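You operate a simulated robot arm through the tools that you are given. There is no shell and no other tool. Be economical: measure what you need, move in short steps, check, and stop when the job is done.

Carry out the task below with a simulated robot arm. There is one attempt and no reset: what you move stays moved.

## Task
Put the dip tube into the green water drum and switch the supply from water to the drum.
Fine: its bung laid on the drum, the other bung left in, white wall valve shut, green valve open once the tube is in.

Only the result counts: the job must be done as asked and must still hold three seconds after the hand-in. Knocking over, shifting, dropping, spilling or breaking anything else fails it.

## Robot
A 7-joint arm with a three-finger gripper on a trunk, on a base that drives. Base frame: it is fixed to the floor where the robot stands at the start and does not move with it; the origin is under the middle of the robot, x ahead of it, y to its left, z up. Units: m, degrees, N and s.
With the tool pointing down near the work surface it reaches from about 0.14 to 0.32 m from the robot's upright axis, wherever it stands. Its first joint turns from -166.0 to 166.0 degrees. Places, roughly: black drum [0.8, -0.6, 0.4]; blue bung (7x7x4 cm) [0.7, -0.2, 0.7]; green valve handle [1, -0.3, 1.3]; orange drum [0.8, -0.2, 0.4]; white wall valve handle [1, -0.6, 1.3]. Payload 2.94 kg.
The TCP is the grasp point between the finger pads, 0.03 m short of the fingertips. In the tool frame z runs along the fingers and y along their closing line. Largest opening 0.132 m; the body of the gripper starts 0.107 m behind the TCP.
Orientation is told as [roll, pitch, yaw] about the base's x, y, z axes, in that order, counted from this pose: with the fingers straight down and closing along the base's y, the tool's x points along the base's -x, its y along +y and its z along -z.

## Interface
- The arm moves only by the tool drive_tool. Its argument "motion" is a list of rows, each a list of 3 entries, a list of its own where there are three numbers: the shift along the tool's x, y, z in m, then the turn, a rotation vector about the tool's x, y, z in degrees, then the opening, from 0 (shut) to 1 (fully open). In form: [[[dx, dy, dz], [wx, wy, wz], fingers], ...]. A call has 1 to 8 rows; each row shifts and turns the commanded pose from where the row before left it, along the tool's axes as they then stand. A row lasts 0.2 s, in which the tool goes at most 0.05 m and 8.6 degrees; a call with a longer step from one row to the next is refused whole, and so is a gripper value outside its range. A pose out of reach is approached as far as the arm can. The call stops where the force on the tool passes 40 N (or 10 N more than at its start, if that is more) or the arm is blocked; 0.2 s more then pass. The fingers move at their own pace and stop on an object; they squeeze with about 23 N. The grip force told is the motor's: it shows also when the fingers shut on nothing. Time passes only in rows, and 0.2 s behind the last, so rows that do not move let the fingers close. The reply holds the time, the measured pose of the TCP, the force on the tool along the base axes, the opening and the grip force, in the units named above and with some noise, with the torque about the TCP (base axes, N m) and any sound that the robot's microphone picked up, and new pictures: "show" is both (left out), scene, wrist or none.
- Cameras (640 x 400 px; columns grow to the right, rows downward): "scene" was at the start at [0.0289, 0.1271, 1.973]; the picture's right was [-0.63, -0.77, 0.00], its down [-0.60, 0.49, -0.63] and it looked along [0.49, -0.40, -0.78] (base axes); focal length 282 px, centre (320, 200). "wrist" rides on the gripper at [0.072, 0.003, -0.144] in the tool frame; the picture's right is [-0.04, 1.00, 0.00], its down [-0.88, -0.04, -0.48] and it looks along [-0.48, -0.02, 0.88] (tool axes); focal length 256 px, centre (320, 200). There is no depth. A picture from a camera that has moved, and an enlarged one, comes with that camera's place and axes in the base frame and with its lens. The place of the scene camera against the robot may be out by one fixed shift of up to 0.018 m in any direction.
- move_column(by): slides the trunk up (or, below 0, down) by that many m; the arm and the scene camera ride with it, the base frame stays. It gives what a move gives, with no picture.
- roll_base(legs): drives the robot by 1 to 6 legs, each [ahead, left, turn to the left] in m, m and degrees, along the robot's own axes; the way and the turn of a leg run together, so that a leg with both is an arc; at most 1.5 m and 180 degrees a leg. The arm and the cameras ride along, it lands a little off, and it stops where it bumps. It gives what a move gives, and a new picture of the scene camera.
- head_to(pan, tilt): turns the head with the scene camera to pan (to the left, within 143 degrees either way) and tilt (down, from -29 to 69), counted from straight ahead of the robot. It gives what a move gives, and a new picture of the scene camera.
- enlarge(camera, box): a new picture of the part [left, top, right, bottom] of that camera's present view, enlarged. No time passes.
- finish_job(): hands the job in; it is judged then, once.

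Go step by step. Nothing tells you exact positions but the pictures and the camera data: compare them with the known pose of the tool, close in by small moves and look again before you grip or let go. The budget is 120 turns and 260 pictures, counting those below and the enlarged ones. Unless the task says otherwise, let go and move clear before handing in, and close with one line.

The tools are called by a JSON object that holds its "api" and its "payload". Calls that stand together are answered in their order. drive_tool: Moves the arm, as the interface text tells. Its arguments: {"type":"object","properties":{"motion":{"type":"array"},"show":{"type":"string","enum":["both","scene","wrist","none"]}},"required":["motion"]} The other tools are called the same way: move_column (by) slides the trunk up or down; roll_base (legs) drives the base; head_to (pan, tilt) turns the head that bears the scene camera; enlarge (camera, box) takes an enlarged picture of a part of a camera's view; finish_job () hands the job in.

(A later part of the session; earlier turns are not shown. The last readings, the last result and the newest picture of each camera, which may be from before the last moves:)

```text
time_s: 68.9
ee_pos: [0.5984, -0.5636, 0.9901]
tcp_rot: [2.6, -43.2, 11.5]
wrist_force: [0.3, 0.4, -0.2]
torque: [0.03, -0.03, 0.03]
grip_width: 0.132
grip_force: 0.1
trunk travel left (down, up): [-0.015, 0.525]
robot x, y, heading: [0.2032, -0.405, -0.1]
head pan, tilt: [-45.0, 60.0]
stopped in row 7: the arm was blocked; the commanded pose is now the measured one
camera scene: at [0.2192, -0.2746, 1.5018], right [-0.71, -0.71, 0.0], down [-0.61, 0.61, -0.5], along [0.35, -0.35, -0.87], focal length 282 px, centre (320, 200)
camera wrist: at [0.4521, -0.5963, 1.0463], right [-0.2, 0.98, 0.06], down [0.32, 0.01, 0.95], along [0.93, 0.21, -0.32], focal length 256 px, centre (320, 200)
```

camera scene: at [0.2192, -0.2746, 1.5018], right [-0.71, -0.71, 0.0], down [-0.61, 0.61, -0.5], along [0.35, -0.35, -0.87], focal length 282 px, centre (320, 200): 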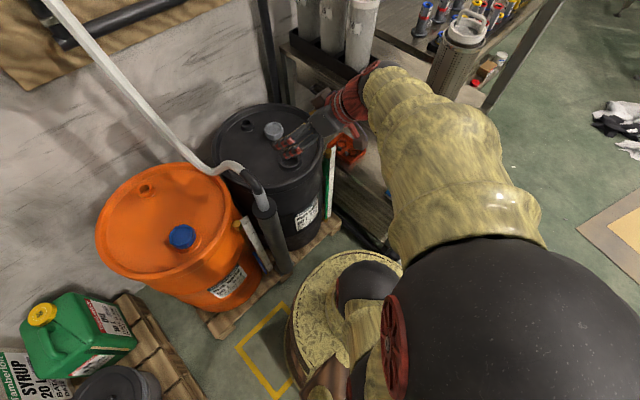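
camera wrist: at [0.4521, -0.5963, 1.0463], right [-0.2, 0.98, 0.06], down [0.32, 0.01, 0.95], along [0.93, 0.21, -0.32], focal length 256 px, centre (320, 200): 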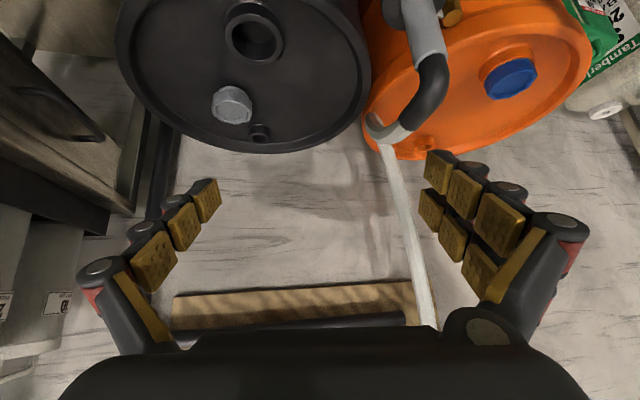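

The arm's elbow is folded to its limit. I'll back the base off 0.15 m for room.

{"api": "roll_base", "payload": {"legs": [[-0.16, 0, 0]]}}

{"api": "drive_tool", "payload": {"motion": [[[0, 0.02, 0.015], [0, 0, 0], 1], [[0, 0.02, 0.015], [0, 0, 0], 1], [[0, 0.02, 0], [0, 0, 0], 1]], "show": "wrist"}}

```text
time_s: 70.3
ee_pos: [0.4368, -0.5612, 0.9906]
tcp_rot: [2.4, -43.2, 11.4]
wrist_force: [0.2, 0.6, 0.2]
torque: [-0.04, 0.03, -0.01]
grip_width: 0.1319
grip_force: 0.1
trunk travel left (down, up): [-0.015, 0.525]
robot x, y, heading: [0.0384, -0.4012, -0.1]
head pan, tilt: [-45.0, 60.0]
camera scene: at [0.0574, -0.2737, 1.5017], right [-0.71, -0.71, 0.0], down [-0.61, 0.61, -0.5], along [0.35, -0.35, -0.87], focal length 282 px, centre (320, 200)
```

scene: 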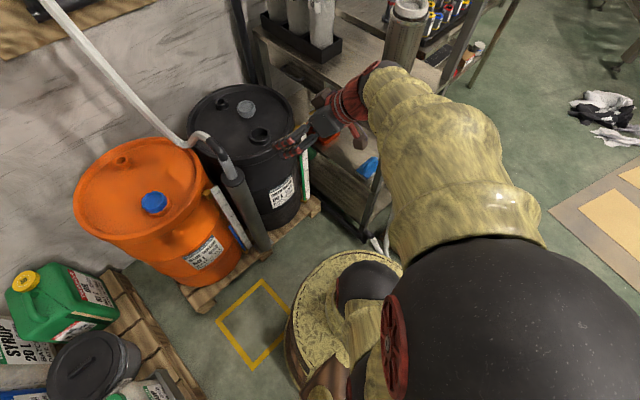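

```text
time_s: 71.1
ee_pos: [0.4434, -0.4988, 0.9718]
tcp_rot: [2.3, -43.2, 11.4]
wrist_force: [-0.3, -1.3, 0.1]
torque: [0.01, -0.01, 0.02]
grip_width: 0.1322
grip_force: 0.0
trunk travel left (down, up): [-0.015, 0.525]
robot x, y, heading: [0.0372, -0.3991, 0.2]
head pan, tilt: [-45.0, 60.0]
camera wrist: at [0.2963, -0.5325, 1.0272], right [-0.2, 0.98, 0.06], down [0.32, 0.01, 0.95], along [0.93, 0.2, -0.32], focal length 256 px, centre (320, 200)
```

wrist: 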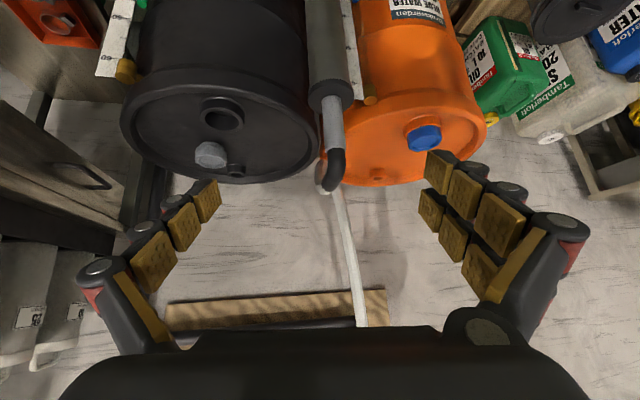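

From two views the straight tube top (elbow start) is at (0.622, -0.434, 0.835). I'll approach along the tool axis halfway and look again.

{"api": "drive_tool", "payload": {"motion": [[[-0.01, 0.006, 0.04], [0, 0, 0], 1], [[-0.01, 0.006, 0.04], [0, 0, 0], 1], [[-0.01, 0.0064, 0.04], [0, 0, 0], 0.8]], "show": "both"}}

```text
time_s: 71.9
ee_pos: [0.5401, -0.4546, 0.9058]
tcp_rot: [2.4, -43.3, 11.4]
wrist_force: [-0.5, 0.2, 0.8]
torque: [-0.03, -0.01, 0.0]
grip_width: 0.1069
grip_force: 0.5
trunk travel left (down, up): [-0.015, 0.525]
robot x, y, heading: [0.042, -0.3974, -0.3]
head pan, tilt: [-45.0, 60.0]
camera scene: at [0.0566, -0.2737, 1.5017], right [-0.71, -0.71, 0.0], down [-0.61, 0.61, -0.5], along [0.35, -0.35, -0.87], focal length 282 px, centre (320, 200)
camera wrist: at [0.3924, -0.4885, 0.9609], right [-0.2, 0.98, 0.06], down [0.32, 0.01, 0.95], along [0.93, 0.2, -0.32], focal length 256 px, centre (320, 200)
```

scene: 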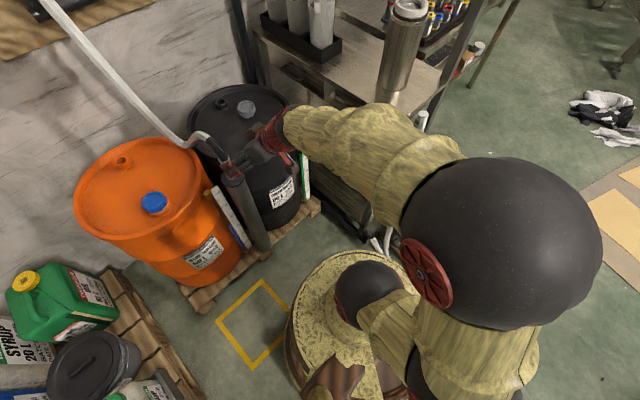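
wrist: 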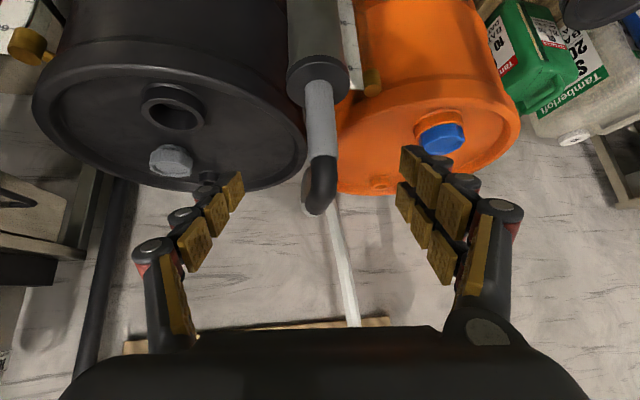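

Estimates agree (tube at 0.620, -0.434; holster top 0.735). I'll close in with the fingers on both sides of the tube.

{"api": "drive_tool", "payload": {"motion": [[[0.001, 0, 0.04], [0, 0, 0], 0.75], [[0.001, -0.001, 0.04], [0, 0, 0], 0.7], [[0.001, 0, 0.03], [0, 0, 0], 0.7]], "show": "wrist"}}

{"api": "enlarge", "payload": {"camera": "scene", "box": [180, 100, 300, 200]}}

```text
time_s: 72.7
ee_pos: [0.6114, -0.4365, 0.8229]
tcp_rot: [2.5, -43.3, 11.3]
wrist_force: [-0.2, 0.3, -0.2]
torque: [0.01, 0.02, -0.03]
grip_width: 0.0925
grip_force: 0.2
trunk travel left (down, up): [-0.015, 0.525]
robot x, y, heading: [0.0429, -0.3997, -0.1]
head pan, tilt: [-45.0, 60.0]
camera wrist: at [0.4634, -0.4704, 0.8784], right [-0.2, 0.98, 0.06], down [0.32, 0.0, 0.95], along [0.93, 0.2, -0.32], focal length 256 px, centre (320, 200)
```

wrist: 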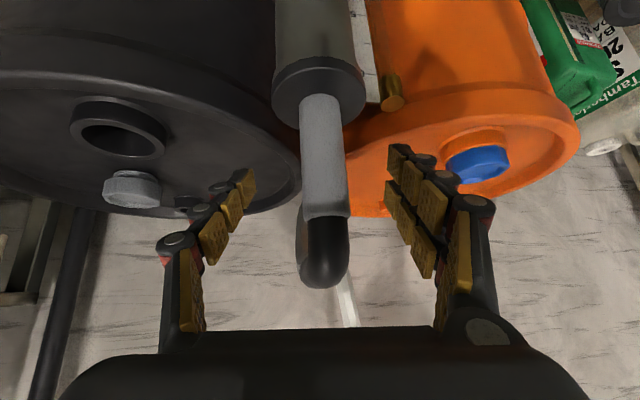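

```text
4.00 times, centred on (240, 150) of scene
camera zoom: at [0.0568, -0.2737, 1.5017], right [-0.71, -0.71, 0.0], down [-0.61, 0.61, -0.5], along [0.35, -0.35, -0.87], focal length 1126 px, centre (640, 400)
```

zoom: 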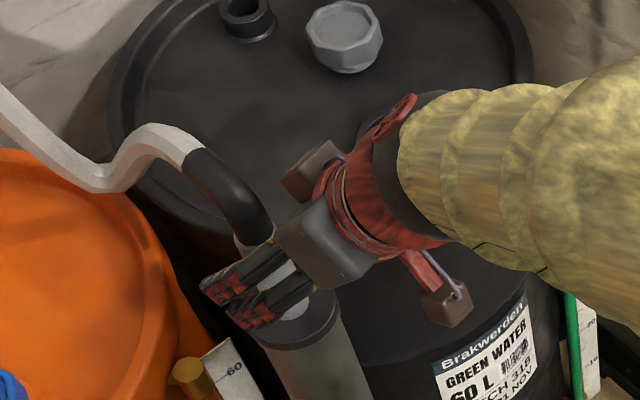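

The tube is between the fingers. I'll advance 1.2 cm and close.

{"api": "drive_tool", "payload": {"motion": [[[0, 0.001, 0.012], [0, 0, 0], 0.7], [[0, 0, 0], [0, 0, 0], 0], [[0, 0, 0], [0, 0, 0], 0], [[0, 0, 0], [0, 0, 0], 0], [[0, 0, 0], [0, 0, 0], 0], [[0, 0, 0], [0, 0, 0], 0]], "show": "wrist"}}

```text
time_s: 74.1
ee_pos: [0.6188, -0.435, 0.8152]
tcp_rot: [2.5, -43.2, 11.4]
wrist_force: [0.3, -0.1, 0.9]
torque: [-0.1, -0.14, 0.02]
grip_width: 0.0317
grip_force: 21.4
trunk travel left (down, up): [-0.015, 0.525]
robot x, y, heading: [0.0384, -0.4001, 0.1]
head pan, tilt: [-45.0, 60.0]
camera wrist: at [0.4714, -0.4673, 0.87], right [-0.2, 0.98, 0.06], down [0.32, 0.01, 0.95], along [0.93, 0.2, -0.32], focal length 256 px, centre (320, 200)
```

wrist: 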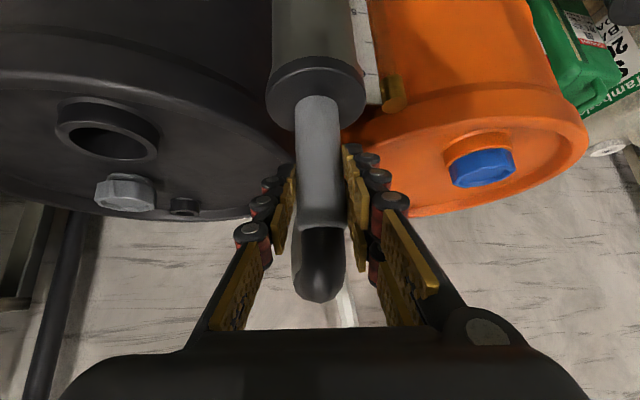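

Gripped on centre, width 0.032. I'll draw it up with the trunk, a bit first.

{"api": "move_column", "payload": {"by": 0.08}}

{"api": "drive_tool", "payload": {"motion": [[[0, 0, 0], [0, 0, 0], 0]], "show": "wrist"}}

```text
time_s: 75.3
ee_pos: [0.6181, -0.4343, 0.8938]
tcp_rot: [2.5, -43.1, 11.4]
wrist_force: [0.0, 0.9, -4.2]
torque: [-0.04, 0.05, 0.0]
grip_width: 0.0315
grip_force: 23.1
trunk travel left (down, up): [-0.095, 0.445]
robot x, y, heading: [0.041, -0.4031, -0.1]
head pan, tilt: [-45.0, 60.0]
```

```text
time_s: 75.7
ee_pos: [0.6175, -0.434, 0.8939]
tcp_rot: [2.5, -43.2, 11.5]
wrist_force: [0.2, -0.1, -4.3]
torque: [-0.03, 0.06, 0.01]
grip_width: 0.0316
grip_force: 23.0
trunk travel left (down, up): [-0.095, 0.445]
robot x, y, heading: [0.0427, -0.4041, 0.0]
head pan, tilt: [-45.0, 60.0]
camera wrist: at [0.4714, -0.4673, 0.9495], right [-0.2, 0.98, 0.06], down [0.32, 0.01, 0.95], along [0.93, 0.2, -0.32], focal length 256 px, centre (320, 200)
```

wrist: 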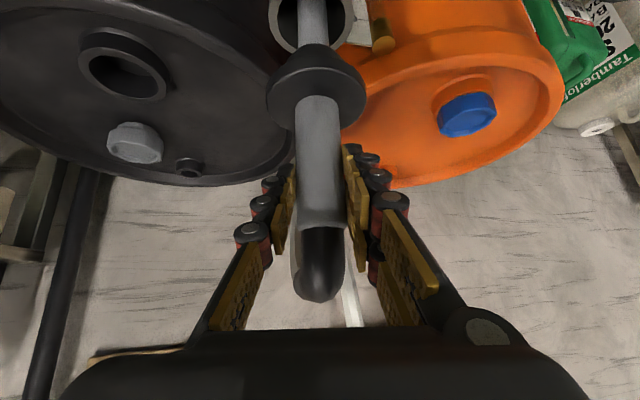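

The tube comes up freely (4 N), with a tapered stopper on it 8 cm below the grip that will seat on the drum neck. I'll raise further.

{"api": "move_column", "payload": {"by": 0.4}}

{"api": "head_to", "payload": {"pan": -35, "tilt": 60}}

{"api": "drive_tool", "payload": {"motion": [[[0, 0, 0], [0, 0, 0], 0]], "show": "wrist"}}

```text
time_s: 79.5
ee_pos: [0.6179, -0.4336, 1.2939]
tcp_rot: [2.5, -43.2, 11.4]
wrist_force: [-0.5, -0.1, -3.4]
torque: [-0.02, 0.05, -0.02]
grip_width: 0.0315
grip_force: 22.8
trunk travel left (down, up): [-0.495, 0.045]
robot x, y, heading: [0.0399, -0.3995, -0.2]
head pan, tilt: [-45.0, 60.0]
```

```text
time_s: 80.2
ee_pos: [0.6188, -0.433, 1.2937]
tcp_rot: [2.4, -43.1, 11.5]
wrist_force: [0.3, -0.5, -4.1]
torque: [-0.05, 0.08, 0.01]
grip_width: 0.0317
grip_force: 23.3
trunk travel left (down, up): [-0.495, 0.045]
robot x, y, heading: [0.0387, -0.3996, -0.2]
head pan, tilt: [-35.0, 60.0]
camera scene: at [0.0649, -0.2649, 1.9817], right [-0.58, -0.82, 0.0], down [-0.71, 0.5, -0.5], along [0.41, -0.29, -0.87], focal length 282 px, centre (320, 200)
```

scene: 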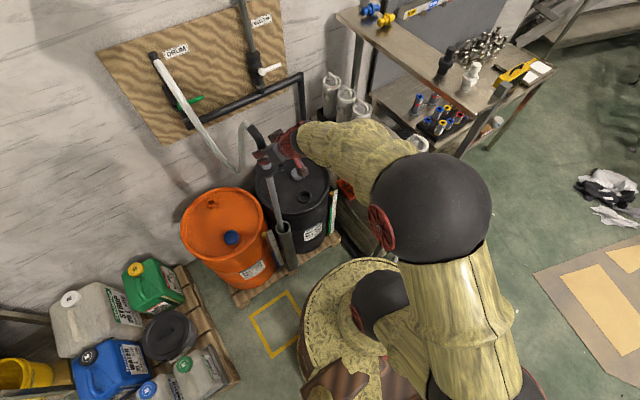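

```text
time_s: 80.7
ee_pos: [0.6177, -0.4337, 1.295]
tcp_rot: [2.5, -43.2, 11.4]
wrist_force: [-0.6, 0.0, -3.4]
torque: [0.03, 0.05, -0.02]
grip_width: 0.0315
grip_force: 23.2
trunk travel left (down, up): [-0.495, 0.045]
robot x, y, heading: [0.039, -0.4007, 0.0]
head pan, tilt: [-35.0, 60.0]
camera wrist: at [0.4716, -0.4672, 1.3496], right [-0.2, 0.98, 0.06], down [0.32, 0.01, 0.95], along [0.93, 0.2, -0.32], focal length 256 px, centre (320, 200)
```

wrist: 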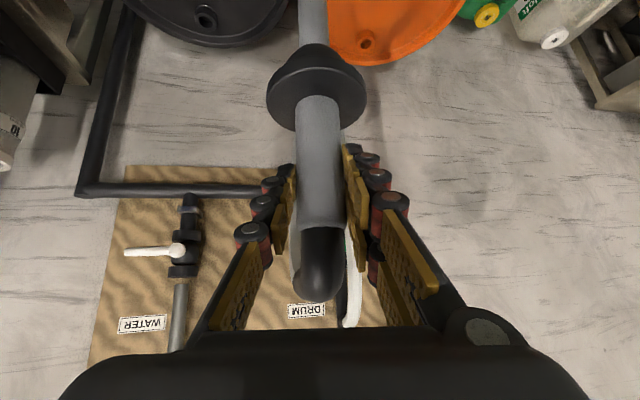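

{"api": "enlarge", "payload": {"camera": "scene", "box": [170, 100, 360, 280]}}

```text
2.22 times, centred on (265, 190) of scene
camera zoom: at [0.065, -0.2648, 1.9817], right [-0.57, -0.82, 0.0], down [-0.71, 0.5, -0.5], along [0.41, -0.29, -0.87], focal length 626 px, centre (442, 222)
```

zoom: 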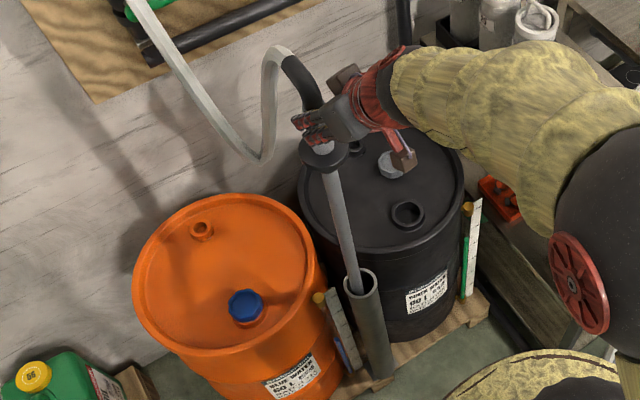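

The tube's end is still in the holster. I'll raise the rest with the arm and trunk.

{"api": "move_column", "payload": {"by": 0.043}}

{"api": "drive_tool", "payload": {"motion": [[[-0.0273, 0.0024, -0.0295], [0, 0, 0], 0], [[-0.0273, 0.0024, -0.0295], [0, 0, 0], 0], [[-0.0273, 0.0024, -0.0295], [0, 0, 0], 0]], "show": "scene"}}

{"api": "enlarge", "payload": {"camera": "scene", "box": [170, 100, 360, 280]}}

```text
time_s: 81.5
ee_pos: [0.6186, -0.4338, 1.3366]
tcp_rot: [2.5, -43.1, 11.4]
wrist_force: [-0.4, 0.7, -4.0]
torque: [-0.01, 0.01, -0.01]
grip_width: 0.0313
grip_force: 22.3
trunk travel left (down, up): [-0.538, 0.002]
robot x, y, heading: [0.0405, -0.4008, 0.1]
head pan, tilt: [-35.0, 60.0]
```

```text
time_s: 82.3
ee_pos: [0.6153, -0.4304, 1.4572]
tcp_rot: [2.5, -43.2, 11.5]
wrist_force: [-0.6, -0.2, -3.7]
torque: [0.0, 0.07, -0.02]
grip_width: 0.0315
grip_force: 23.2
trunk travel left (down, up): [-0.538, 0.002]
robot x, y, heading: [0.0405, -0.4044, -0.1]
head pan, tilt: [-35.0, 60.0]
camera scene: at [0.0638, -0.2647, 2.0247], right [-0.57, -0.82, 0.0], down [-0.71, 0.5, -0.5], along [0.41, -0.29, -0.87], focal length 282 px, centre (320, 200)
```

scene: 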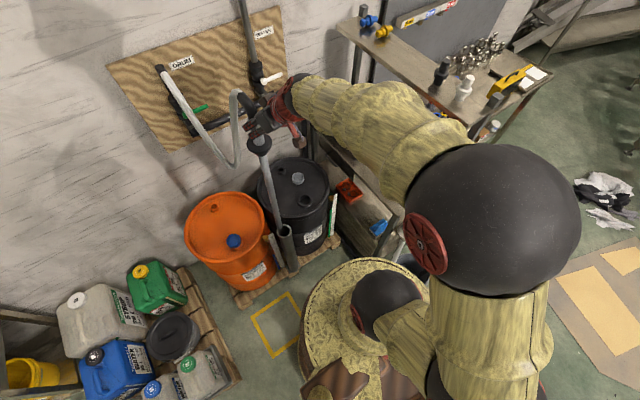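

```text
2.22 times, centred on (265, 190) of scene
camera zoom: at [0.0638, -0.2647, 2.0247], right [-0.57, -0.82, 0.0], down [-0.71, 0.5, -0.5], along [0.41, -0.29, -0.87], focal length 626 px, centre (442, 222)
```

zoom: 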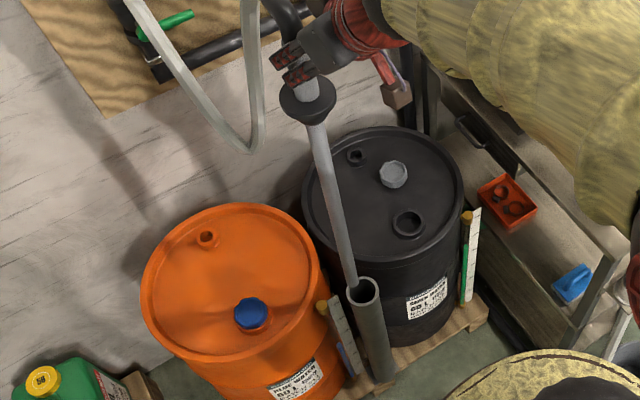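

{"api": "enlarge", "payload": {"camera": "scene", "box": [255, 200, 311, 240]}}

{"api": "drive_tool", "payload": {"motion": [[[-0.0273, 0.0024, -0.0295], [0, 0, 0], 0], [[-0.0273, 0.0024, -0.0295], [0, 0, 0], 0]], "show": "scene"}}

{"api": "enlarge", "payload": {"camera": "scene", "box": [230, 120, 342, 250]}}

```text
10.00 times, centred on (283, 220) of scene
camera zoom: at [0.0638, -0.2647, 2.0247], right [-0.57, -0.82, 0.0], down [-0.71, 0.5, -0.5], along [0.41, -0.29, -0.87], focal length 2815 px, centre (690, 0)
```

zoom: 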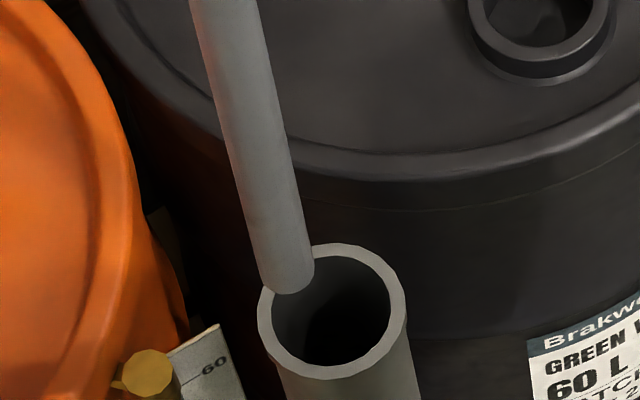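

```text
time_s: 82.9
ee_pos: [0.6147, -0.4297, 1.5374]
tcp_rot: [2.6, -43.0, 11.4]
wrist_force: [-0.6, 0.6, -4.2]
torque: [0.02, 0.06, 0.01]
grip_width: 0.0315
grip_force: 22.3
trunk travel left (down, up): [-0.538, 0.002]
robot x, y, heading: [0.0393, -0.3994, -0.3]
head pan, tilt: [-35.0, 60.0]
camera scene: at [0.065, -0.2648, 2.0247], right [-0.57, -0.82, 0.0], down [-0.71, 0.5, -0.5], along [0.41, -0.29, -0.87], focal length 282 px, centre (320, 200)
```

scene: 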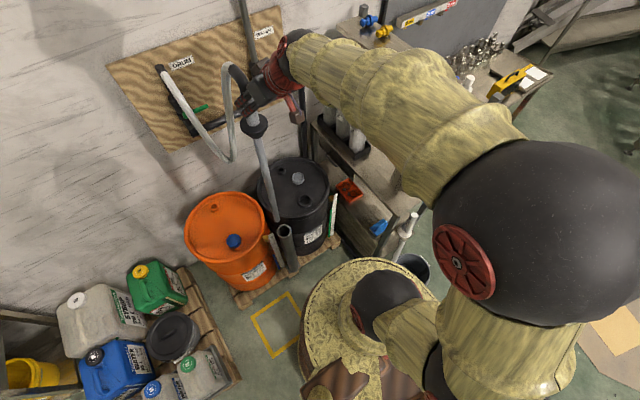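

```text
3.08 times, centred on (286, 185) of scene
camera zoom: at [0.065, -0.2648, 2.0247], right [-0.57, -0.82, 0.0], down [-0.71, 0.5, -0.5], along [0.41, -0.29, -0.87], focal length 866 px, centre (425, 246)
```

zoom: 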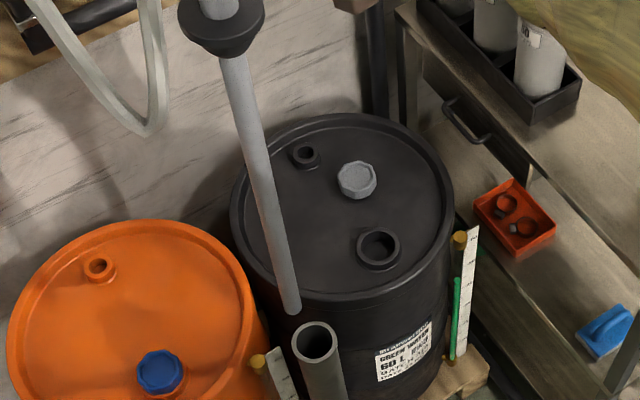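

The tube's end is clear of the holster (about 0.63 m below the grip, now at z≈0.9). I'll carry it over the open neck at (0.719, -0.615).

{"api": "drive_tool", "payload": {"motion": [[[-0.0094, -0.0337, 0.0062], [0, 0, 0], 0], [[-0.0094, -0.0337, 0.0062], [0, 0, 0], 0], [[-0.0094, -0.0337, 0.0062], [0, 0, 0], 0], [[-0.0094, -0.0337, 0.0062], [0, 0, 0], 0], [[-0.0094, -0.0337, 0.0062], [0, 0, 0], 0], [[-0.0094, -0.0337, 0.0062], [0, 0, 0], 0], [[0, 0, 0], [0, 0, 0], 0]], "show": "both"}}

{"api": "enlarge", "payload": {"camera": "scene", "box": [230, 120, 342, 250]}}

```text
time_s: 84.5
ee_pos: [0.7249, -0.6096, 1.5442]
tcp_rot: [2.4, -43.3, 11.5]
wrist_force: [-0.5, 0.6, -3.2]
torque: [-0.06, 0.07, -0.04]
grip_width: 0.0311
grip_force: 23.2
trunk travel left (down, up): [-0.538, 0.002]
robot x, y, heading: [0.0379, -0.4006, 0.2]
head pan, tilt: [-35.0, 60.0]
camera scene: at [0.0639, -0.2636, 2.0246], right [-0.57, -0.82, 0.0], down [-0.71, 0.5, -0.5], along [0.41, -0.29, -0.87], focal length 282 px, centre (320, 200)
camera wrist: at [0.5783, -0.6435, 1.6003], right [-0.2, 0.98, 0.06], down [0.32, 0.01, 0.95], along [0.93, 0.21, -0.32], focal length 256 px, centre (320, 200)
```

scene: 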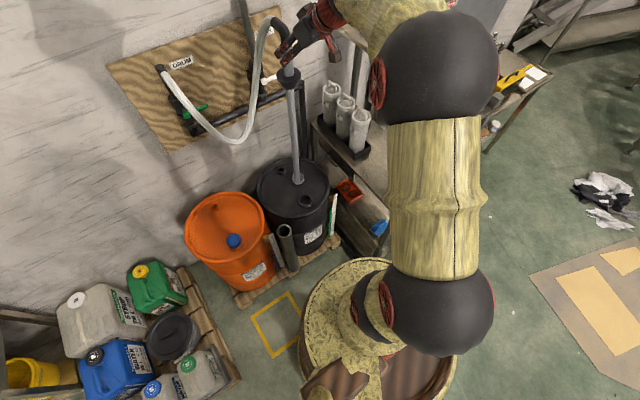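
wrist: 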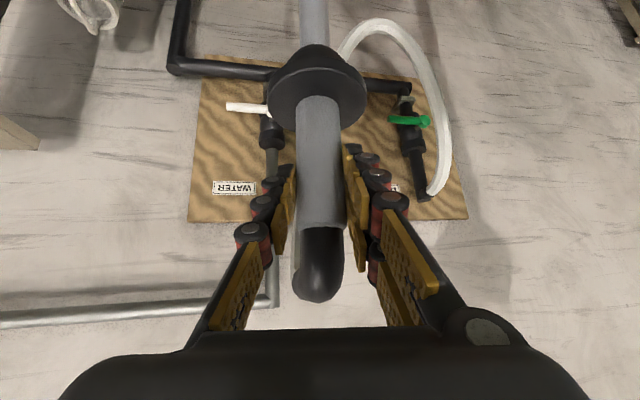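

```text
3.08 times, centred on (286, 185) of scene
camera zoom: at [0.0639, -0.2636, 2.0246], right [-0.57, -0.82, 0.0], down [-0.71, 0.5, -0.5], along [0.41, -0.29, -0.87], focal length 866 px, centre (425, 246)
```

zoom: 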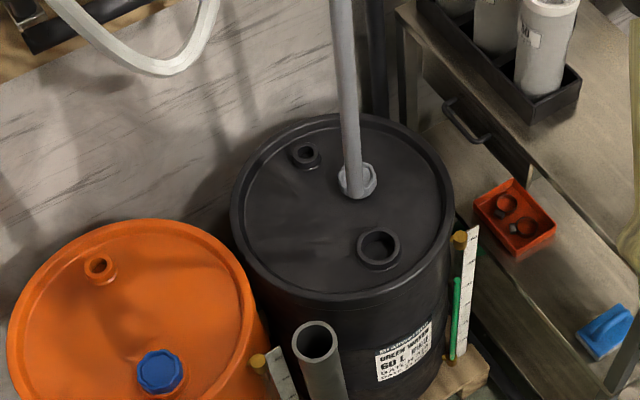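

The hand is rolled ~3.5°, so the tube leans with its lower end toward +y. I'll correct the roll and measure again.

{"api": "drive_tool", "payload": {"motion": [[[0, 0, 0], [1.3, 0, -1.2], 0], [[0, 0, 0], [1.27, 0, -1.2], 0], [[0, 0, 0], [0, 0, 0], 0], [[0, 0, 0], [0, 0, 0], 0]], "show": "wrist"}}

{"api": "enlarge", "payload": {"camera": "scene", "box": [230, 120, 342, 250]}}

```text
time_s: 85.5
ee_pos: [0.7268, -0.6107, 1.5442]
tcp_rot: [-2.2, -43.2, 14.7]
wrist_force: [0.4, -0.6, -4.7]
torque: [-0.02, 0.05, 0.02]
grip_width: 0.0315
grip_force: 23.1
trunk travel left (down, up): [-0.538, 0.002]
robot x, y, heading: [0.0403, -0.4057, -0.3]
head pan, tilt: [-35.0, 60.0]
camera wrist: at [0.579, -0.6411, 1.5987], right [-0.2, 0.98, 0.0], down [0.31, 0.06, 0.95], along [0.93, 0.19, -0.32], focal length 256 px, centre (320, 200)
```

wrist: 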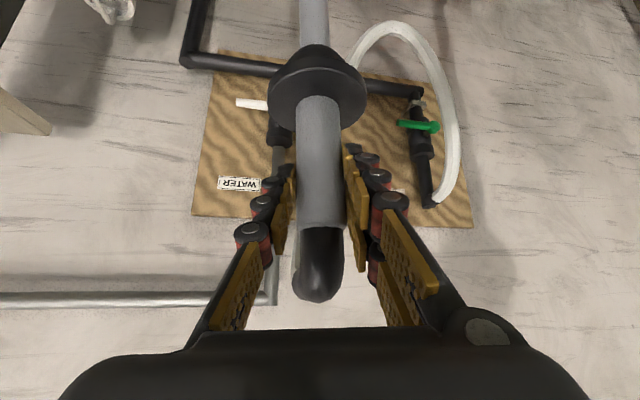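

```text
3.08 times, centred on (286, 185) of scene
camera zoom: at [0.0653, -0.2652, 2.0247], right [-0.57, -0.82, 0.0], down [-0.71, 0.5, -0.5], along [0.41, -0.29, -0.87], focal length 866 px, centre (425, 246)
```

zoom: 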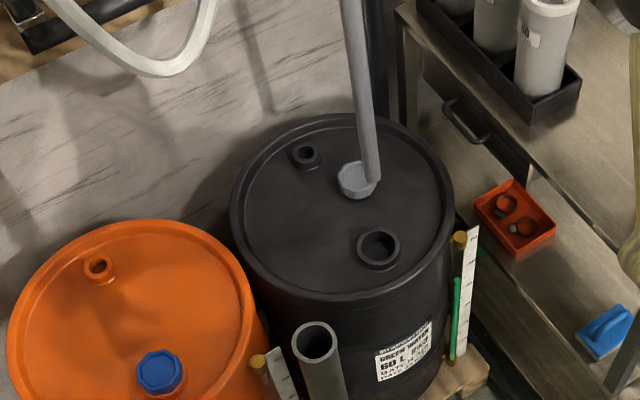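

Slightly over-corrected; I'll take back 1.2°, and move to the neck's x/y, then lower to just above the neck and check.

{"api": "drive_tool", "payload": {"motion": [[[0.0063, -0.0021, -0.006], [-0.84, 0, 0.79], 0], [[0, 0, 0], [0, 0, 0], 0]], "show": "none"}}

{"api": "move_column", "payload": {"by": -0.13}}

{"api": "drive_tool", "payload": {"motion": [[[0, 0, 0], [0, 0, 0], 0]], "show": "none"}}

{"api": "enlarge", "payload": {"camera": "scene", "box": [230, 100, 342, 230]}}

{"api": "enlarge", "payload": {"camera": "scene", "box": [270, 150, 326, 185]}}

```text
time_s: 86.1
ee_pos: [0.719, -0.6145, 1.5445]
tcp_rot: [-0.8, -43.2, 13.5]
wrist_force: [-0.3, -1.0, -3.6]
torque: [0.01, 0.1, 0.0]
grip_width: 0.0316
grip_force: 23.9
trunk travel left (down, up): [-0.538, 0.002]
robot x, y, heading: [0.0388, -0.4026, -0.2]
head pan, tilt: [-35.0, 60.0]
```

```text
time_s: 87.7
ee_pos: [0.7175, -0.6148, 1.4149]
tcp_rot: [-0.8, -43.1, 13.6]
wrist_force: [-0.2, 0.5, -3.8]
torque: [-0.03, 0.07, -0.02]
grip_width: 0.0315
grip_force: 23.2
trunk travel left (down, up): [-0.408, 0.132]
robot x, y, heading: [0.0426, -0.4, -0.1]
head pan, tilt: [-35.0, 60.0]
```

```text
time_s: 88.1
ee_pos: [0.718, -0.6145, 1.4137]
tcp_rot: [-0.8, -43.2, 13.6]
wrist_force: [1.0, -0.2, -3.8]
torque: [-0.05, 0.04, 0.03]
grip_width: 0.0316
grip_force: 23.0
trunk travel left (down, up): [-0.408, 0.132]
robot x, y, heading: [0.0447, -0.4012, 0.0]
head pan, tilt: [-35.0, 60.0]
```

```text
3.08 times, centred on (286, 165) of scene
camera zoom: at [0.0651, -0.265, 1.8948], right [-0.57, -0.82, 0.0], down [-0.71, 0.5, -0.5], along [0.41, -0.29, -0.87], focal length 866 px, centre (425, 308)
```

zoom: 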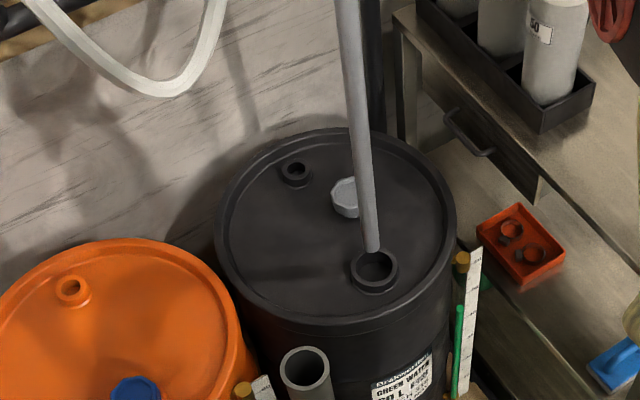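

```text
11.43 times, centred on (298, 168) of scene
camera zoom: at [0.0651, -0.265, 1.8948], right [-0.57, -0.82, 0.0], down [-0.71, 0.5, -0.5], along [0.41, -0.29, -0.87], focal length 3217 px, centre (571, 571)
```

zoom: 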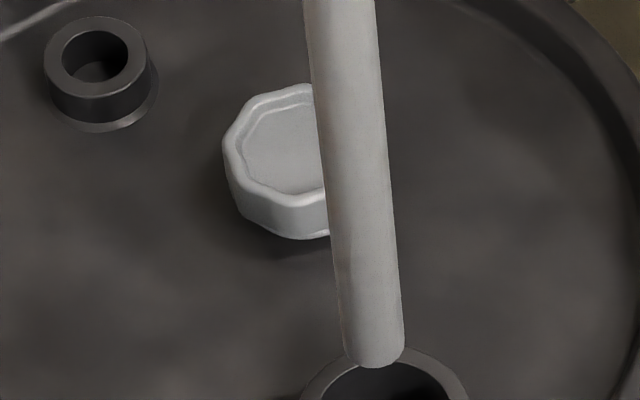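

The tube end lines up with the neck within a few mm. I'll lower by small trunk steps, checking for force.

{"api": "move_column", "payload": {"by": -0.04}}

{"api": "enlarge", "payload": {"camera": "scene", "box": [270, 145, 326, 180]}}

```text
time_s: 88.9
ee_pos: [0.7188, -0.6148, 1.3741]
tcp_rot: [-0.9, -43.2, 13.6]
wrist_force: [0.6, -0.2, -4.0]
torque: [-0.02, 0.08, -0.05]
grip_width: 0.0316
grip_force: 22.7
trunk travel left (down, up): [-0.368, 0.172]
robot x, y, heading: [0.0389, -0.401, -0.2]
head pan, tilt: [-35.0, 60.0]
```

```text
11.43 times, centred on (298, 162) of scene
camera zoom: at [0.0649, -0.265, 1.8548], right [-0.57, -0.82, 0.0], down [-0.71, 0.5, -0.5], along [0.41, -0.29, -0.87], focal length 3217 px, centre (571, 629)
```

zoom: 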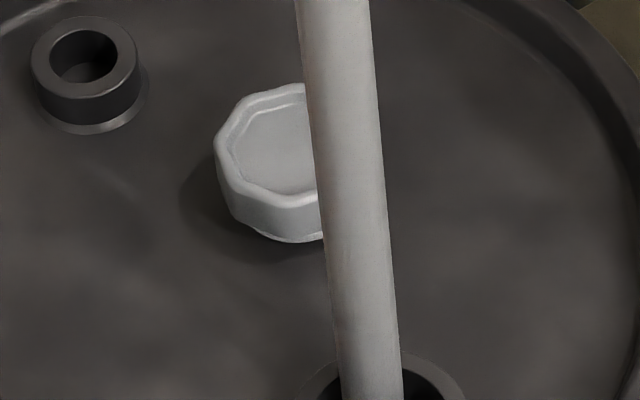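

{"api": "enlarge", "payload": {"camera": "scene", "box": [275, 165, 331, 200]}}

```text
11.43 times, centred on (303, 182) of scene
camera zoom: at [0.0649, -0.265, 1.8548], right [-0.57, -0.82, 0.0], down [-0.71, 0.5, -0.5], along [0.41, -0.29, -0.87], focal length 3217 px, centre (514, 400)
```

zoom: 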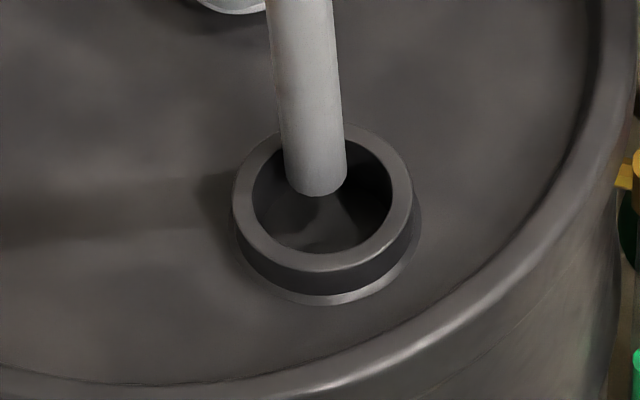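

The tube end is right over the wide opening. I'll lower on.

{"api": "move_column", "payload": {"by": -0.06}}

{"api": "enlarge", "payload": {"camera": "scene", "box": [265, 145, 321, 180]}}

```text
time_s: 89.9
ee_pos: [0.7187, -0.6151, 1.3146]
tcp_rot: [-0.9, -43.1, 13.6]
wrist_force: [0.4, -0.2, -2.7]
torque: [-0.02, 0.06, 0.02]
grip_width: 0.0315
grip_force: 23.2
trunk travel left (down, up): [-0.308, 0.232]
robot x, y, heading: [0.0378, -0.4018, -0.3]
head pan, tilt: [-35.0, 60.0]
```

```text
11.43 times, centred on (293, 162) of scene
camera zoom: at [0.0649, -0.265, 1.7948], right [-0.57, -0.82, 0.0], down [-0.71, 0.5, -0.5], along [0.41, -0.29, -0.87], focal length 3217 px, centre (629, 629)
```

zoom: 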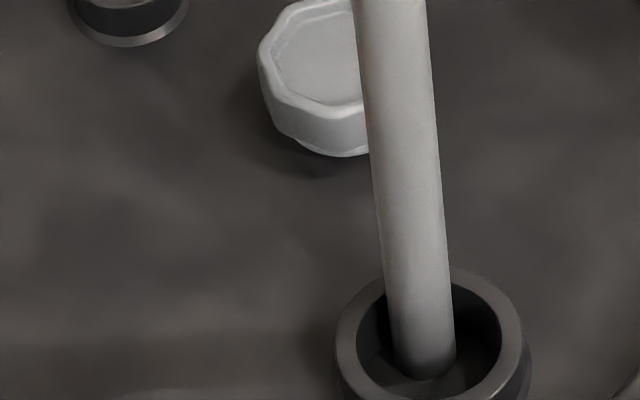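

The end is inside the neck with clearance all round. I'll lower with the trunk.

{"api": "move_column", "payload": {"by": -0.15}}

{"api": "move_column", "payload": {"by": -0.14}}

{"api": "drive_tool", "payload": {"motion": [[[0, 0, 0], [0, 0, 0], 0]], "show": "both"}}

```text
time_s: 91.7
ee_pos: [0.7183, -0.6151, 1.1642]
tcp_rot: [-0.9, -43.3, 13.6]
wrist_force: [-0.3, -0.2, -3.1]
torque: [-0.01, 0.05, 0.0]
grip_width: 0.0314
grip_force: 22.9
trunk travel left (down, up): [-0.158, 0.382]
robot x, y, heading: [0.0421, -0.4017, 0.2]
head pan, tilt: [-35.0, 60.0]
```

```text
time_s: 93.3
ee_pos: [0.7182, -0.6153, 1.0249]
tcp_rot: [-0.8, -43.2, 13.5]
wrist_force: [-0.1, 0.2, -4.9]
torque: [0.01, 0.1, 0.01]
grip_width: 0.0314
grip_force: 22.7
trunk travel left (down, up): [-0.018, 0.522]
robot x, y, heading: [0.0387, -0.4058, -0.5]
head pan, tilt: [-35.0, 60.0]
```

```text
time_s: 93.7
ee_pos: [0.7186, -0.6149, 1.0226]
tcp_rot: [-0.7, -43.2, 13.5]
wrist_force: [-0.6, 0.1, -4.0]
torque: [0.02, 0.02, -0.02]
grip_width: 0.0315
grip_force: 22.7
trunk travel left (down, up): [-0.018, 0.522]
robot x, y, heading: [0.0408, -0.405, -0.0]
head pan, tilt: [-35.0, 60.0]
camera scene: at [0.065, -0.265, 1.5048], right [-0.57, -0.82, 0.0], down [-0.71, 0.5, -0.5], along [0.41, -0.29, -0.87], focal length 282 px, centre (320, 200)
camera wrist: at [0.5709, -0.6459, 1.0789], right [-0.2, 0.98, 0.02], down [0.31, 0.04, 0.95], along [0.93, 0.19, -0.32], focal length 256 px, centre (320, 200)
```

scene: 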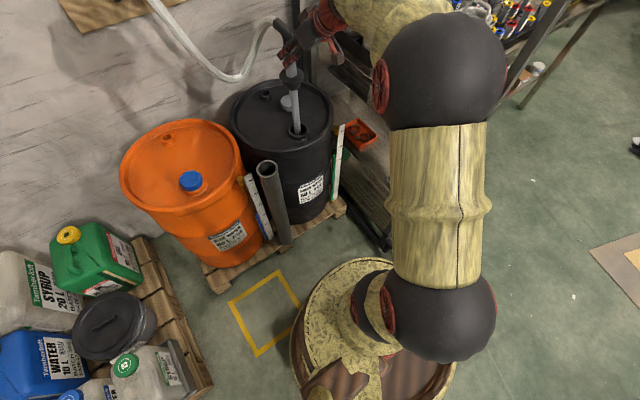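
wrist: 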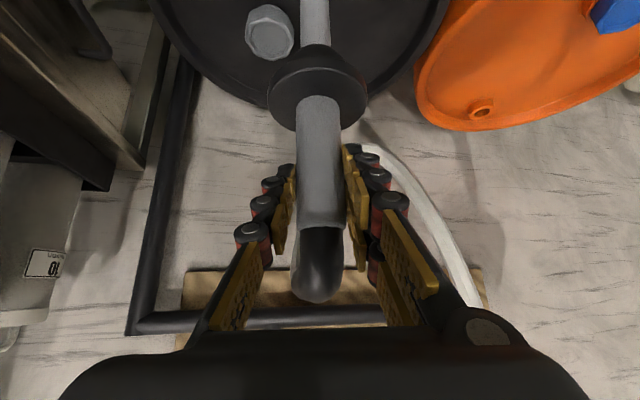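

I'll lower the rest with the arm.

{"api": "drive_tool", "payload": {"motion": [[[0.0273, 0.0003, 0.0295], [0, 0, 0], 0], [[0.0273, 0.0003, 0.0295], [0, 0, 0], 0], [[0.0273, 0.0003, 0.0295], [0, 0, 0], 0], [[0.0273, 0.0003, 0.0295], [0, 0, 0], 0]], "show": "wrist"}}

{"api": "enlarge", "payload": {"camera": "scene", "box": [220, 60, 360, 180]}}

```text
time_s: 94.7
ee_pos: [0.7175, -0.6145, 0.8625]
tcp_rot: [-0.8, -43.3, 13.5]
wrist_force: [0.0, 0.8, -2.3]
torque: [-0.01, 0.09, 0.01]
grip_width: 0.0317
grip_force: 23.1
trunk travel left (down, up): [-0.018, 0.522]
robot x, y, heading: [0.0393, -0.3962, -0.2]
head pan, tilt: [-35.0, 60.0]
camera wrist: at [0.571, -0.6469, 0.9177], right [-0.2, 0.98, 0.02], down [0.31, 0.04, 0.95], along [0.93, 0.19, -0.31], focal length 256 px, centre (320, 200)
```

wrist: 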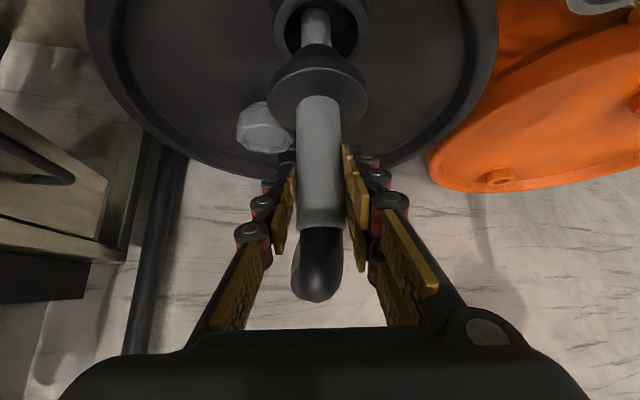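

```text
3.33 times, centred on (290, 120) of scene
camera zoom: at [0.0649, -0.265, 1.5047], right [-0.57, -0.82, 0.0], down [-0.71, 0.5, -0.5], along [0.41, -0.29, -0.87], focal length 938 px, centre (420, 467)
```

zoom: 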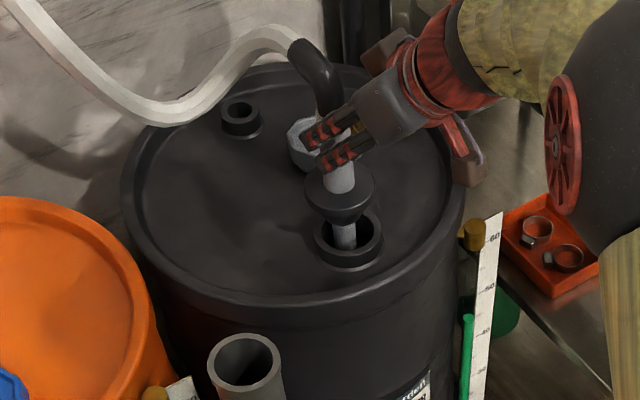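

The stopper is about 4 cm above its seat and centred. I'll lower gently to contact.

{"api": "drive_tool", "payload": {"motion": [[[0.0102, 0.0001, 0.0111], [0, 0, 0], 0], [[0.0102, 0.0001, 0.0111], [0, 0, 0], 0], [[0.0041, 0, 0.0044], [0, 0, 0], 0], [[0.0041, 0, 0.0044], [0, 0, 0], 0]], "show": "wrist"}}

{"api": "enlarge", "payload": {"camera": "scene", "box": [250, 70, 350, 150]}}

```text
time_s: 95.7
ee_pos: [0.7176, -0.6137, 0.8172]
tcp_rot: [-0.4, -43.0, 13.4]
wrist_force: [-10.2, 5.0, -3.9]
torque: [0.46, 0.87, 0.0]
grip_width: 0.0312
grip_force: 22.7
trunk travel left (down, up): [-0.018, 0.522]
robot x, y, heading: [0.0413, -0.3996, -0.2]
head pan, tilt: [-35.0, 60.0]
camera wrist: at [0.5706, -0.6454, 0.8733], right [-0.2, 0.98, 0.02], down [0.32, 0.04, 0.95], along [0.93, 0.19, -0.32], focal length 256 px, centre (320, 200)
```

wrist: 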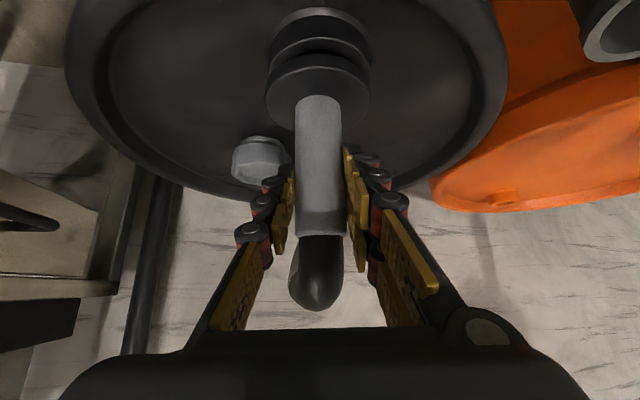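

```text
5.00 times, centred on (300, 110) of scene
camera zoom: at [0.0644, -0.2648, 1.5046], right [-0.57, -0.82, 0.0], down [-0.71, 0.5, -0.5], along [0.41, -0.29, -0.87], focal length 1408 px, centre (420, 650)
```

zoom: 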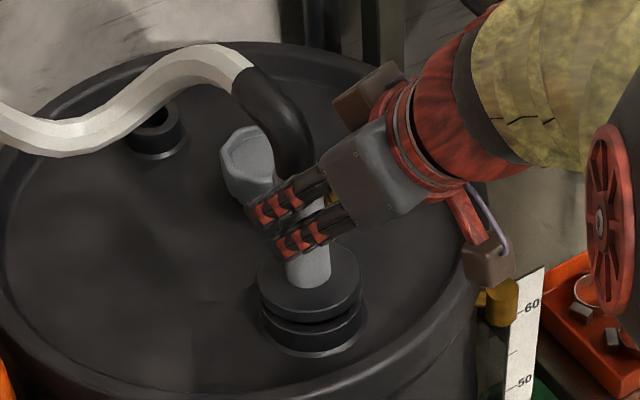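

The cone is entering with a small side load; I'll ease 3 mm and continue down.

{"api": "drive_tool", "payload": {"motion": [[[0.002, 0.002, -0.0018], [0, 0, 0], 0], [[0.0041, 0, 0.0044], [0, 0, 0], 0], [[0.0034, 0, 0.0037], [0, 0, 0], 0]], "show": "none"}}

{"api": "enlarge", "payload": {"camera": "scene", "box": [250, 70, 350, 150]}}

```text
time_s: 96.5
ee_pos: [0.7168, -0.6139, 0.8099]
tcp_rot: [-0.7, -43.2, 13.7]
wrist_force: [-0.7, -0.2, -2.1]
torque: [0.09, 0.0, 0.0]
grip_width: 0.0311
grip_force: 23.0
trunk travel left (down, up): [-0.018, 0.522]
robot x, y, heading: [0.0374, -0.4007, -0.3]
head pan, tilt: [-35.0, 60.0]
```

```text
5.00 times, centred on (300, 110) of scene
camera zoom: at [0.0649, -0.265, 1.5047], right [-0.57, -0.82, 0.0], down [-0.71, 0.5, -0.5], along [0.41, -0.29, -0.87], focal length 1408 px, centre (420, 650)
```

zoom: 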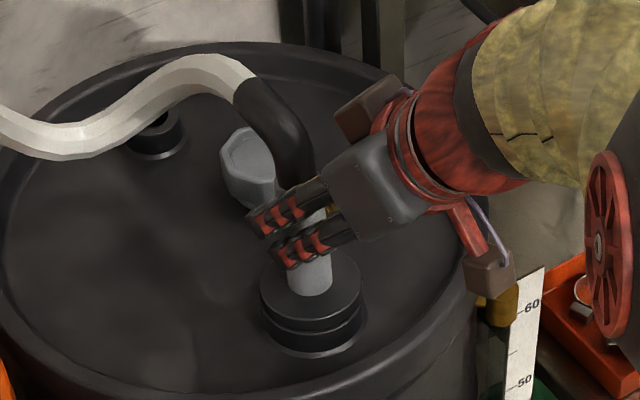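

Forces are gone and it slides in; a little more until it seats.

{"api": "drive_tool", "payload": {"motion": [[[0.0034, 0, 0.0037], [0, 0, 0], 0], [[0.0034, 0, 0.0037], [0, 0, 0], 0], [[0.0034, 0, 0.0037], [0, 0, 0], 0]], "show": "wrist"}}

{"api": "enlarge", "payload": {"camera": "scene", "box": [250, 70, 350, 150]}}

```text
time_s: 97.3
ee_pos: [0.7169, -0.6139, 0.7985]
tcp_rot: [-1.0, -43.4, 13.6]
wrist_force: [1.7, 2.0, 20.2]
torque: [0.44, -0.09, 0.05]
grip_width: 0.0316
grip_force: 23.2
trunk travel left (down, up): [-0.018, 0.522]
robot x, y, heading: [0.0419, -0.4022, -0.1]
head pan, tilt: [-35.0, 60.0]
camera wrist: at [0.57, -0.6449, 0.8529], right [-0.2, 0.98, 0.02], down [0.31, 0.04, 0.95], along [0.93, 0.19, -0.31], focal length 256 px, centre (320, 200)
```

wrist: 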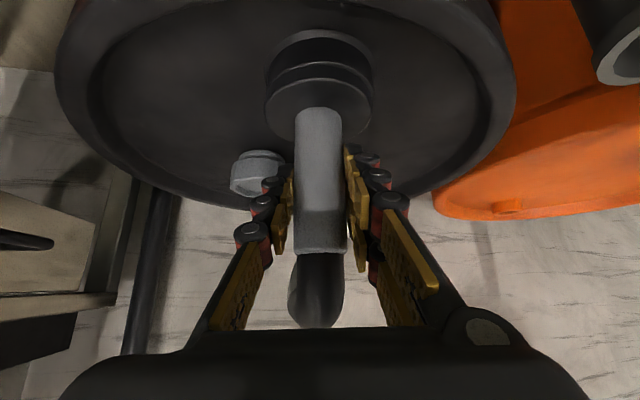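

```text
5.00 times, centred on (300, 110) of scene
camera zoom: at [0.0634, -0.2644, 1.5048], right [-0.57, -0.82, 0.0], down [-0.71, 0.5, -0.5], along [0.41, -0.29, -0.87], focal length 1408 px, centre (420, 650)
```

zoom: 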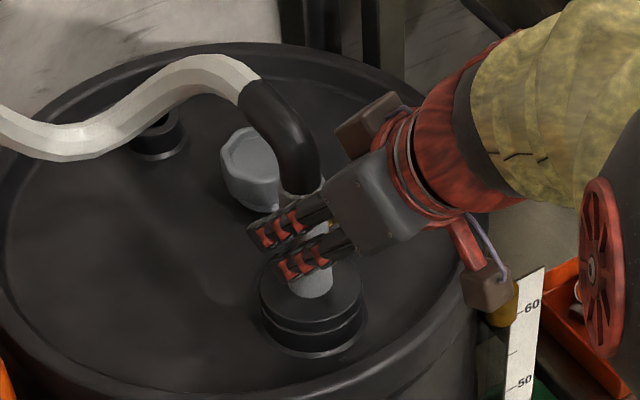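

The stopper is seated (20 N upward). I'll release and back off along the tool axis.

{"api": "drive_tool", "payload": {"motion": [[[-0.0015, 0, -0.0015], [0, 0, 0], 0.0], [[0, 0, 0], [0, 0, 0], 0.6], [[0, 0, 0], [0, 0, 0], 0.6], [[0, 0, 0], [0, 0, 0], 0.6], [[0, 0, -0.03], [0, 0, 0], 0.6], [[0, 0, -0.04], [0, 0, 0], 0.6], [[0, 0, -0.04], [0, 0, 0], 0.6]], "show": "both"}}

{"api": "enlarge", "payload": {"camera": "scene", "box": [220, 60, 360, 160]}}

```text
time_s: 98.9
ee_pos: [0.6437, -0.6307, 0.8755]
tcp_rot: [-0.8, -43.2, 13.7]
wrist_force: [0.6, -0.7, 0.6]
torque: [-0.01, 0.0, 0.0]
grip_width: 0.0794
grip_force: 0.0
trunk travel left (down, up): [-0.018, 0.522]
robot x, y, heading: [0.0407, -0.4058, -0.0]
head pan, tilt: [-35.0, 60.0]
camera scene: at [0.0649, -0.2649, 1.5047], right [-0.57, -0.82, 0.0], down [-0.71, 0.5, -0.5], along [0.41, -0.29, -0.87], focal length 282 px, centre (320, 200)
camera wrist: at [0.4959, -0.6612, 0.9314], right [-0.2, 0.98, 0.02], down [0.31, 0.04, 0.95], along [0.93, 0.19, -0.32], focal length 256 px, centre (320, 200)
```

scene: 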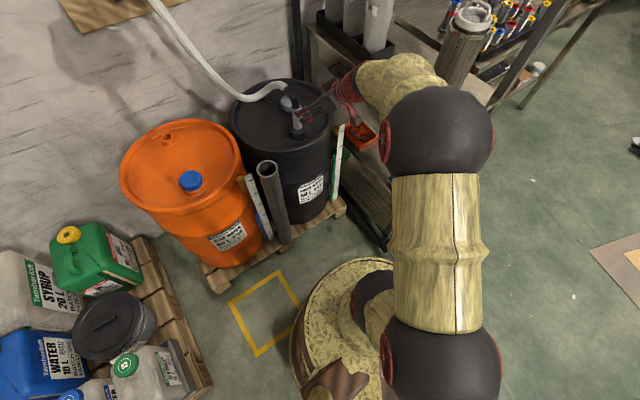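
wrist: 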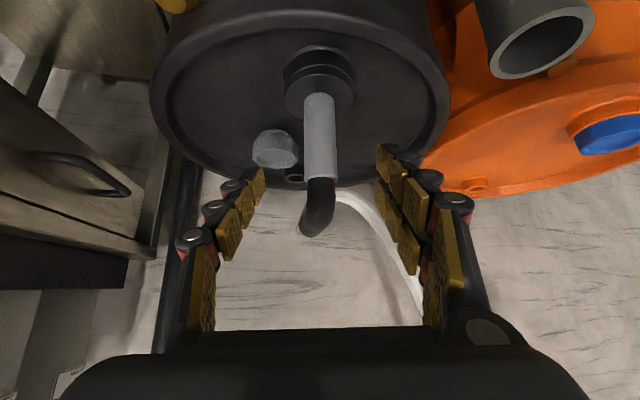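

```text
4.00 times, centred on (290, 110) of scene
camera zoom: at [0.0649, -0.2649, 1.5047], right [-0.57, -0.82, 0.0], down [-0.71, 0.5, -0.5], along [0.41, -0.29, -0.87], focal length 1126 px, centre (440, 560)
```

zoom: 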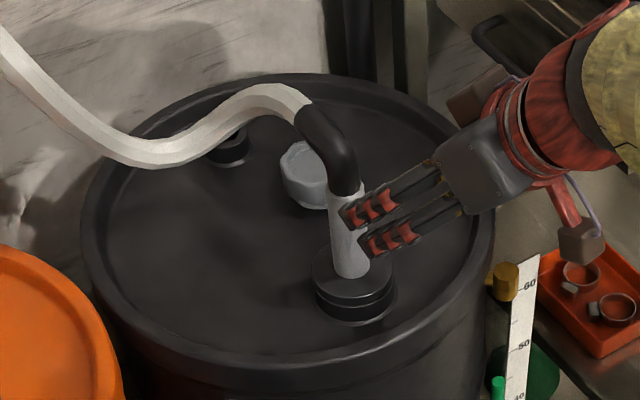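

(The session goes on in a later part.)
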